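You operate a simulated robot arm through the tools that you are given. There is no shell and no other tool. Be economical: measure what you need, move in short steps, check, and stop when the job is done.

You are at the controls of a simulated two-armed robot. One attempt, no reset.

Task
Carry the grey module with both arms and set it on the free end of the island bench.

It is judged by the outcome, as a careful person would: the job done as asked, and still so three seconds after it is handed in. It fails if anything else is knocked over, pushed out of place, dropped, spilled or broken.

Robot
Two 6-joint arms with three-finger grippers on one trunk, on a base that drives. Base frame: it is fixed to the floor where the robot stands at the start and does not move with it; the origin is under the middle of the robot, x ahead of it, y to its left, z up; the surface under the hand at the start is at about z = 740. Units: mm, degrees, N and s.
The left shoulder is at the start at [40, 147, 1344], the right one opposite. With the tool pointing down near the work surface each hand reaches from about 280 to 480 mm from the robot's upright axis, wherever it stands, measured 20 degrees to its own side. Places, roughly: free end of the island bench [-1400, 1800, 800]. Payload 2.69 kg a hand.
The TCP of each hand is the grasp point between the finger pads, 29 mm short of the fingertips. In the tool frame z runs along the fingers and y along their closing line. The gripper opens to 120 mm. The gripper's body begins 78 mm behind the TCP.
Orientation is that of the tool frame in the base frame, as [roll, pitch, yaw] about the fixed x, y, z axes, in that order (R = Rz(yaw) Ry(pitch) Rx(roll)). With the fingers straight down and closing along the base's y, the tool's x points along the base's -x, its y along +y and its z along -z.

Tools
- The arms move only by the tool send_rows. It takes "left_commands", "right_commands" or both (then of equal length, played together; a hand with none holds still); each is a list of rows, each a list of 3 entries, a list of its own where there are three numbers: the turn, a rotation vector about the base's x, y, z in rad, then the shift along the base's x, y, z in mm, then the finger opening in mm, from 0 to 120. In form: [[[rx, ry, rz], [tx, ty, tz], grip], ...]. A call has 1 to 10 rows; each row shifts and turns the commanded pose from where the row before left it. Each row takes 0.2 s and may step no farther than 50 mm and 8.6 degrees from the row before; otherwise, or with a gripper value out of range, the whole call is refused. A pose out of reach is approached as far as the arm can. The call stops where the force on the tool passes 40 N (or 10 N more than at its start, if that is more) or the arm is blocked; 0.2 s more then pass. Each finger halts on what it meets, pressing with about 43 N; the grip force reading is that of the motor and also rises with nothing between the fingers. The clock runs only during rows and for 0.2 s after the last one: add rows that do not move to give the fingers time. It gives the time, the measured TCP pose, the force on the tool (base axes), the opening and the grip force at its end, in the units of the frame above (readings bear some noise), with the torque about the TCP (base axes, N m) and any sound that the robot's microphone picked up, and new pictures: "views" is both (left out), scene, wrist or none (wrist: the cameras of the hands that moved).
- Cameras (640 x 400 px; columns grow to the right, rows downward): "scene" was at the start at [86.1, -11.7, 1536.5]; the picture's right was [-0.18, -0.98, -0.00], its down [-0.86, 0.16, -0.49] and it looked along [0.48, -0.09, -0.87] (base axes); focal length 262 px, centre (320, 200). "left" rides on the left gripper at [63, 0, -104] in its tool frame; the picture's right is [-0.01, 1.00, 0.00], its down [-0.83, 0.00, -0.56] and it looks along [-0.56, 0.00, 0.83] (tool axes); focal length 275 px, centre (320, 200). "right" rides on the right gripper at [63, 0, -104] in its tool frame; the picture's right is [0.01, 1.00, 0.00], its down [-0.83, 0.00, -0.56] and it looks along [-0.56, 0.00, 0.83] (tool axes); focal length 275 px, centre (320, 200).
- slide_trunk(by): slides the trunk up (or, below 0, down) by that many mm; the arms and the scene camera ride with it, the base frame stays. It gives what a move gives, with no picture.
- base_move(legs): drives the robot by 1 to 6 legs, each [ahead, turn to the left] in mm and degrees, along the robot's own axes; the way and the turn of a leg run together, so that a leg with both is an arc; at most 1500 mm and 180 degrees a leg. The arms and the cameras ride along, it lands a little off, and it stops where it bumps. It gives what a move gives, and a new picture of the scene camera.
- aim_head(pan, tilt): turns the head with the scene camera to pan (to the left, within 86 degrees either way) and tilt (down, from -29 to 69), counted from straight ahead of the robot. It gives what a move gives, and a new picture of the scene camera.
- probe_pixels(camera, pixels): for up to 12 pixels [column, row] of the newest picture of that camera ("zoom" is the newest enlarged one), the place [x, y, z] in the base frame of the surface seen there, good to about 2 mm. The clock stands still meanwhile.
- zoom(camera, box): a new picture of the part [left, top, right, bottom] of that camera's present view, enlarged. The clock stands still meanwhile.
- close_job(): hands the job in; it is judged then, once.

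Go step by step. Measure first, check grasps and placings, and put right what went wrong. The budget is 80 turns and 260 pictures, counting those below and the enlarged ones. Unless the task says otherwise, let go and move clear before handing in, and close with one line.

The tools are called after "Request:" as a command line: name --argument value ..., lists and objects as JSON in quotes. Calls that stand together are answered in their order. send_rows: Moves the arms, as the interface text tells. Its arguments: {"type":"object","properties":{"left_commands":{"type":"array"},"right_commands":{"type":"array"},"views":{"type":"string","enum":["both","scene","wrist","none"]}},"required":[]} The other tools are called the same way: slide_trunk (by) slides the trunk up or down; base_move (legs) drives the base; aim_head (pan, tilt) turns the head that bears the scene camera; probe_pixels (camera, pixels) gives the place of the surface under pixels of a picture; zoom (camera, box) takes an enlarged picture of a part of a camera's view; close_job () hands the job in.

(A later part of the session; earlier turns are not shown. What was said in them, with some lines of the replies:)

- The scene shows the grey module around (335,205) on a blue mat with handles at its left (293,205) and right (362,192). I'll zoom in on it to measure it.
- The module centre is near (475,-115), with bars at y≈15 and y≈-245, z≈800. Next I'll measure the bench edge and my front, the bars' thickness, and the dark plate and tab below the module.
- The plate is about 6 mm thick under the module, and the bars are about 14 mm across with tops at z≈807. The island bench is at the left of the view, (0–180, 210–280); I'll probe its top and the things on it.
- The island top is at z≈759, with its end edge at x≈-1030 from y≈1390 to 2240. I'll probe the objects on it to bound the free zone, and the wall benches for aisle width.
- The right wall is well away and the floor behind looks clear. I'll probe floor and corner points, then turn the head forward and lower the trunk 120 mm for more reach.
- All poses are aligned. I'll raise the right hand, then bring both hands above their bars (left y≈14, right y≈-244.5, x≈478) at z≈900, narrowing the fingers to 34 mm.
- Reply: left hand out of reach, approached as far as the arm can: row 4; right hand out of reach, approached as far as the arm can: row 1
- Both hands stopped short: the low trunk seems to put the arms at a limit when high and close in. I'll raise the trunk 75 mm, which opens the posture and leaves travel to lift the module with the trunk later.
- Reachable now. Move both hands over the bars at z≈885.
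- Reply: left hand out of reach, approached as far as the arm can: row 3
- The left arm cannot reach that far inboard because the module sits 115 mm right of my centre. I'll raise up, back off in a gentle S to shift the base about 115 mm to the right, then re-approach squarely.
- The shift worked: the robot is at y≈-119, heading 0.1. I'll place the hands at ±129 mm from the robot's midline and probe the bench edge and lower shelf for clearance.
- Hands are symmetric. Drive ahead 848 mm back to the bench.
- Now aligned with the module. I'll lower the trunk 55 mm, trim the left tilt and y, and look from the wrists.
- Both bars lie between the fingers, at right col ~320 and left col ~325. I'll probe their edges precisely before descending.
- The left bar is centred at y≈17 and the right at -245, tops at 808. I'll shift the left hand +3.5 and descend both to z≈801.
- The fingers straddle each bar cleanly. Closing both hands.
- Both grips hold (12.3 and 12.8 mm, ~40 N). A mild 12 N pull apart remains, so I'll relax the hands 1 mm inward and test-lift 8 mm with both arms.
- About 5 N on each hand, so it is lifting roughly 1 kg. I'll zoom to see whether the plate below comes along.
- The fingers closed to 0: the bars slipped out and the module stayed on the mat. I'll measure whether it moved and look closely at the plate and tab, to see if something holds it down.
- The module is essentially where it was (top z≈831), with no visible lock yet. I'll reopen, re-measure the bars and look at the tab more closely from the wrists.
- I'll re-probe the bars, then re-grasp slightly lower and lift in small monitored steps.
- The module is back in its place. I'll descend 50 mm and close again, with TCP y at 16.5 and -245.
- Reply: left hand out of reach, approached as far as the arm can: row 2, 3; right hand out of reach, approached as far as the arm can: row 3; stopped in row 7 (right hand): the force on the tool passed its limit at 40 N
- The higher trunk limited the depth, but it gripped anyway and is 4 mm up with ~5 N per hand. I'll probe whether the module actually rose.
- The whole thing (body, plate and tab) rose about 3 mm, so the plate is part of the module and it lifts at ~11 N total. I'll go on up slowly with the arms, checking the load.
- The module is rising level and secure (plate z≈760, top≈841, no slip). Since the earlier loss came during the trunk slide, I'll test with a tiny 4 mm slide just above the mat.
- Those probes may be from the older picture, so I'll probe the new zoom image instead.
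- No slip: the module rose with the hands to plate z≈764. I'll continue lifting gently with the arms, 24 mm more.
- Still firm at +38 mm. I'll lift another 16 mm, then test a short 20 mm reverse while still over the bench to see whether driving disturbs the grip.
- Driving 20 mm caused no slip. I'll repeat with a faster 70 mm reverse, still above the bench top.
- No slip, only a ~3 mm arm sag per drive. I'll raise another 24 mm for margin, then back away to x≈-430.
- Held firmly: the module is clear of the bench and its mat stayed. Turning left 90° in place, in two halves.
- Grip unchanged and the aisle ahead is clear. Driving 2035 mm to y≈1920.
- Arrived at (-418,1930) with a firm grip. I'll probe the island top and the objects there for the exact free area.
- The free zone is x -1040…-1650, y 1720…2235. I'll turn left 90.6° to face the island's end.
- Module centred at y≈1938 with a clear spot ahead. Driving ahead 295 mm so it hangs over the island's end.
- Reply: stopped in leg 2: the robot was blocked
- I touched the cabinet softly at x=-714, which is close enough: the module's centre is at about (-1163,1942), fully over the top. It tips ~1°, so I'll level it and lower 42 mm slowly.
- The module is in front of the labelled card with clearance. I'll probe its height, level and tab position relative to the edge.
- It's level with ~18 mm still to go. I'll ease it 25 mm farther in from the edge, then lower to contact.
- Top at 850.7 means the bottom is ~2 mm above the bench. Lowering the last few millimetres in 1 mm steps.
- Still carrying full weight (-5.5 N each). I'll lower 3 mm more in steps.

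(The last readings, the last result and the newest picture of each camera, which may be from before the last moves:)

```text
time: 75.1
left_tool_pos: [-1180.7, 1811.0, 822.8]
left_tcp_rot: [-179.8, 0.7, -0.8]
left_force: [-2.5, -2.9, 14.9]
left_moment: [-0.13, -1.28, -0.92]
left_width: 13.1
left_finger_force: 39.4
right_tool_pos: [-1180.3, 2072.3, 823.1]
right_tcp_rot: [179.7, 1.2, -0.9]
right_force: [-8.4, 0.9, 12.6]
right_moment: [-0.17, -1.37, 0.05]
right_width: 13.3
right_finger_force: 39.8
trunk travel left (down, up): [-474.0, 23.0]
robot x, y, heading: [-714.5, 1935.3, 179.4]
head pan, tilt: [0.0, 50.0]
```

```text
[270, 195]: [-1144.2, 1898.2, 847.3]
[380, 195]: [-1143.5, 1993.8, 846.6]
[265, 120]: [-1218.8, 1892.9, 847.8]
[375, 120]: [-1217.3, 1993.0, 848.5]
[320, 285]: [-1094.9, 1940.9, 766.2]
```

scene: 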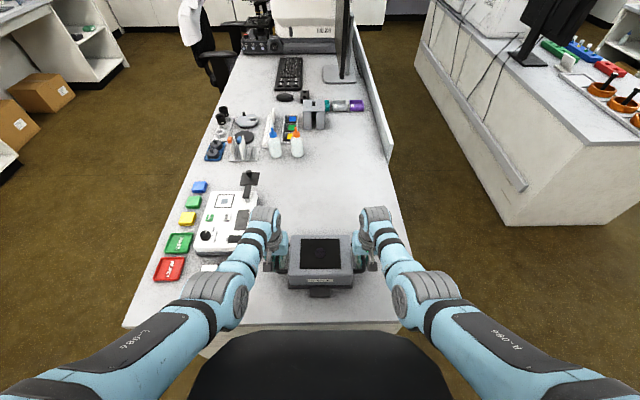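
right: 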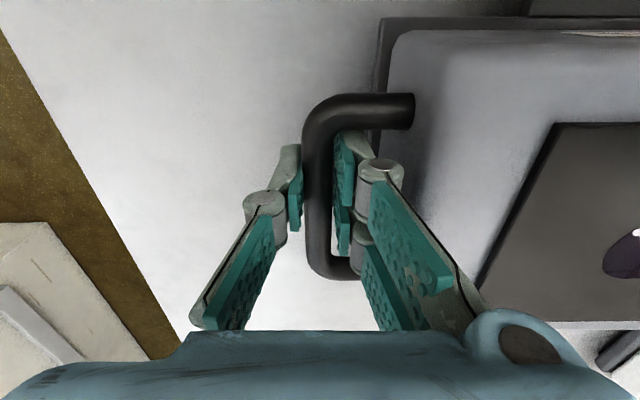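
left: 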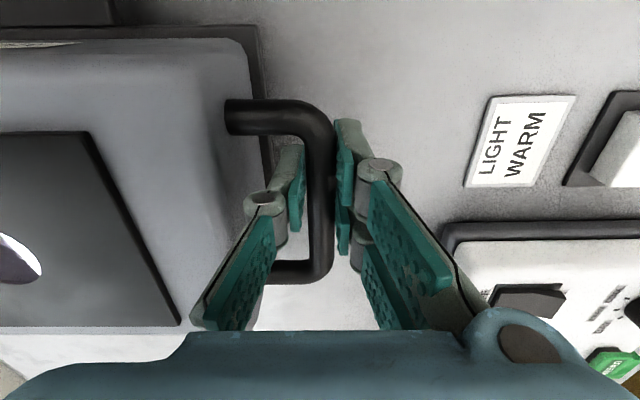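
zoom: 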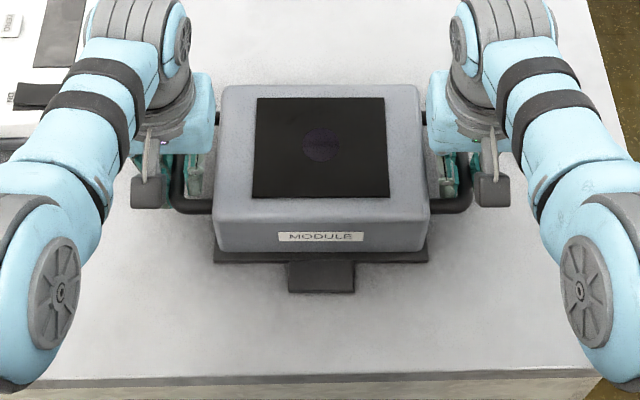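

It's in contact, pressing 13–15 N. I'll back off 2 mm to unload, then open both hands to 34 mm.

Request:
send_rows --left_commands '[[[0, 0, 0], [0, 0, 1], 0], [[0, 0, 0], [0, 0, 0.7], 0], [[0, 0, 0], [0, 0, 0], 0], [[0, 0, 0], [0, 0, 0], 18], [[0, 0, 0], [0, 0, 0], 26], [[0, 0, 0], [0, 0, 0], 32], [[0, 0, 0], [0, 0, 0], 32]]' --right_commands '[[[0, 0, 0], [0, 0, 1], 0], [[0, 0, 0], [0, 0, 0.7], 0], [[0, 0, 0], [0, 0, 0], 0], [[0, 0, 0], [0, 0, 0], 18], [[0, 0, 0], [0, 0, 0], 26], [[0, 0, 0], [0, 0, 0], 32], [[0, 0, 0], [0, 0, 0], 32]]'

```text
time: 76.7
left_tool_pos: [-1179.6, 1811.0, 822.6]
left_tcp_rot: [-179.7, 0.5, -0.7]
left_force: [-0.8, 0.8, 0.3]
left_moment: [0.0, -0.02, 0.01]
left_width: 32.2
left_finger_force: 0.1
right_tool_pos: [-1177.3, 2071.4, 824.1]
right_tcp_rot: [179.7, 1.1, -0.8]
right_force: [-0.3, 0.9, -0.3]
right_moment: [-0.01, 0.01, 0.01]
right_width: 32.1
right_finger_force: 0.0
trunk travel left (down, up): [-474.0, 23.0]
robot x, y, heading: [-711.2, 1931.0, 179.0]
head pan, tilt: [0.0, 50.0]
```

scene: 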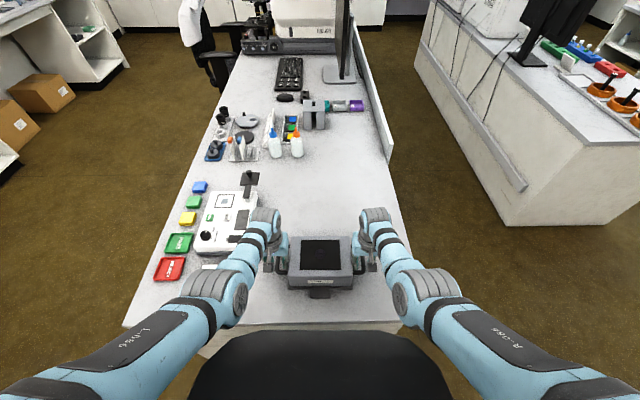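
right: 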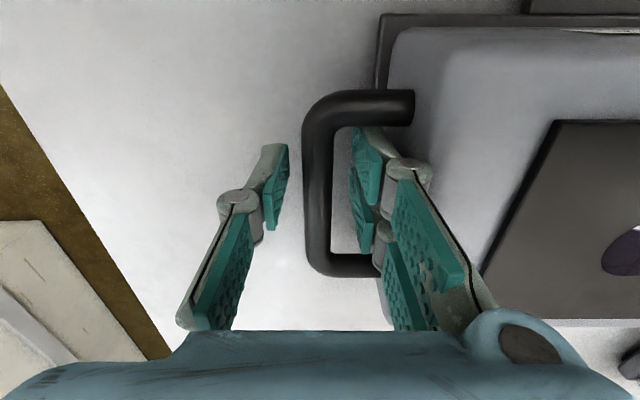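
left: 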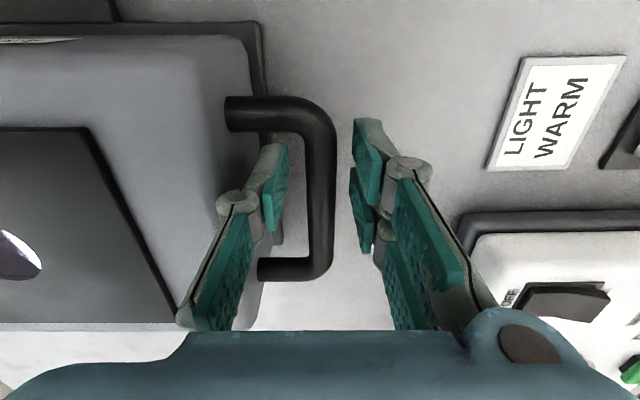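

The module is released and the fingers are clear of both bars, with no forces. Raising both hands straight up 80 mm.

Request:
send_rows --left_commands '[[[0, 0, 0], [0, 0, 8], 32], [[0, 0, 0], [0, 0, 12], 32], [[0, 0, 0], [0, 0, 15], 32], [[0, 0, 0], [0, 0, 15], 32], [[0, 0, 0], [0, 0, 15], 32], [[0, 0, 0], [0, 0, 15], 32], [[0, 0, 0], [0, 0, 0], 32]]' --right_commands '[[[0, 0, 0], [0, 0, 8], 32], [[0, 0, 0], [0, 0, 12], 32], [[0, 0, 0], [0, 0, 15], 32], [[0, 0, 0], [0, 0, 15], 32], [[0, 0, 0], [0, 0, 15], 32], [[0, 0, 0], [0, 0, 15], 32], [[0, 0, 0], [0, 0, 0], 32]]' --views "scene"

```text
time: 78.3
left_tool_pos: [-1179.4, 1811.6, 904.5]
left_tcp_rot: [-179.6, 0.4, -0.9]
left_force: [1.1, 0.0, -0.8]
left_moment: [0.04, 0.0, 0.01]
left_width: 32.4
left_finger_force: 0.1
right_tool_pos: [-1178.3, 2072.9, 904.6]
right_tcp_rot: [179.8, 1.1, -0.8]
right_force: [0.3, -1.4, 0.0]
right_moment: [-0.02, 0.02, -0.03]
right_width: 32.3
right_finger_force: 0.1
trunk travel left (down, up): [-474.0, 23.0]
robot x, y, heading: [-718.1, 1932.3, 179.5]
head pan, tilt: [0.0, 50.0]
```

scene: 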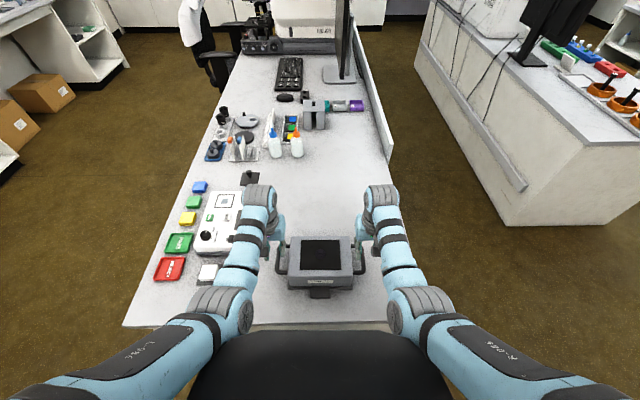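

The hands are above the module (fingertips ≈875 against its top at 848). Backing away to leave it clear.

Request:
base_move --legs '[[-300, 0]]'

Request:
zoom --camera "scene" --box '[160, 80, 480, 280]'

```text
time: 80.3
left_tool_pos: [-885.2, 1808.2, 902.6]
left_tcp_rot: [-179.8, 0.3, -0.8]
left_force: [-0.1, -0.1, -0.3]
left_moment: [0.06, 0.01, 0.01]
left_width: 32.4
left_finger_force: 0.0
right_tool_pos: [-883.8, 2068.3, 903.3]
right_tcp_rot: [179.8, 0.9, -0.8]
right_force: [0.1, -0.6, 0.1]
right_moment: [0.02, -0.01, -0.01]
right_width: 32.1
right_finger_force: 0.1
trunk travel left (down, up): [-474.0, 23.0]
robot x, y, heading: [-416.8, 1933.1, 179.3]
head pan, tilt: [0.0, 50.0]
```

scene: 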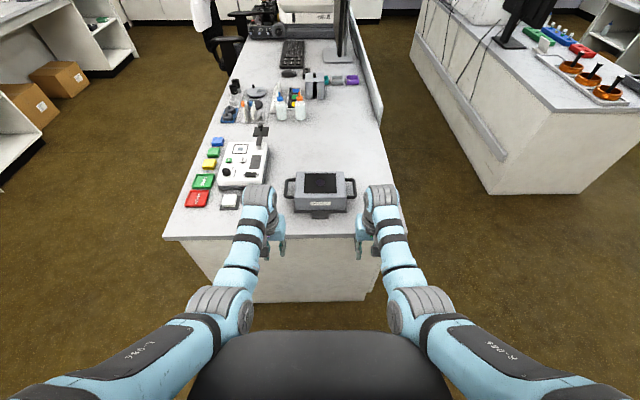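

```text
2.00 times, centred on (320, 180) of scene
```

zoom: 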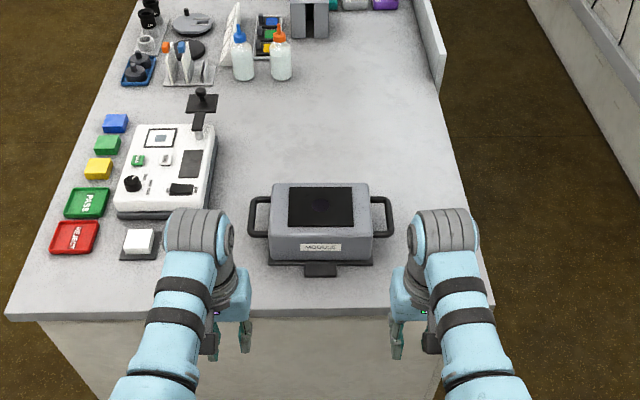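

The module sits flat and well inside the island's free end, nothing else there looks moved, and both hands are clear. Handing in.

Request:
close_job

```text
The job is handed in.
```

I carried the grey module with both arms to the free end of the island bench. It sits flat there, about 60 mm in from the end edge, and both hands are clear. On the first lift the handles slipped out of the grippers and the module dropped back onto its mat from a small height. I re-gripped it, and it held for the rest of the way. While lining up at the island, the base touched the end of the cabinet lightly and stopped. In the last pictures nothing else on the island looked moved.
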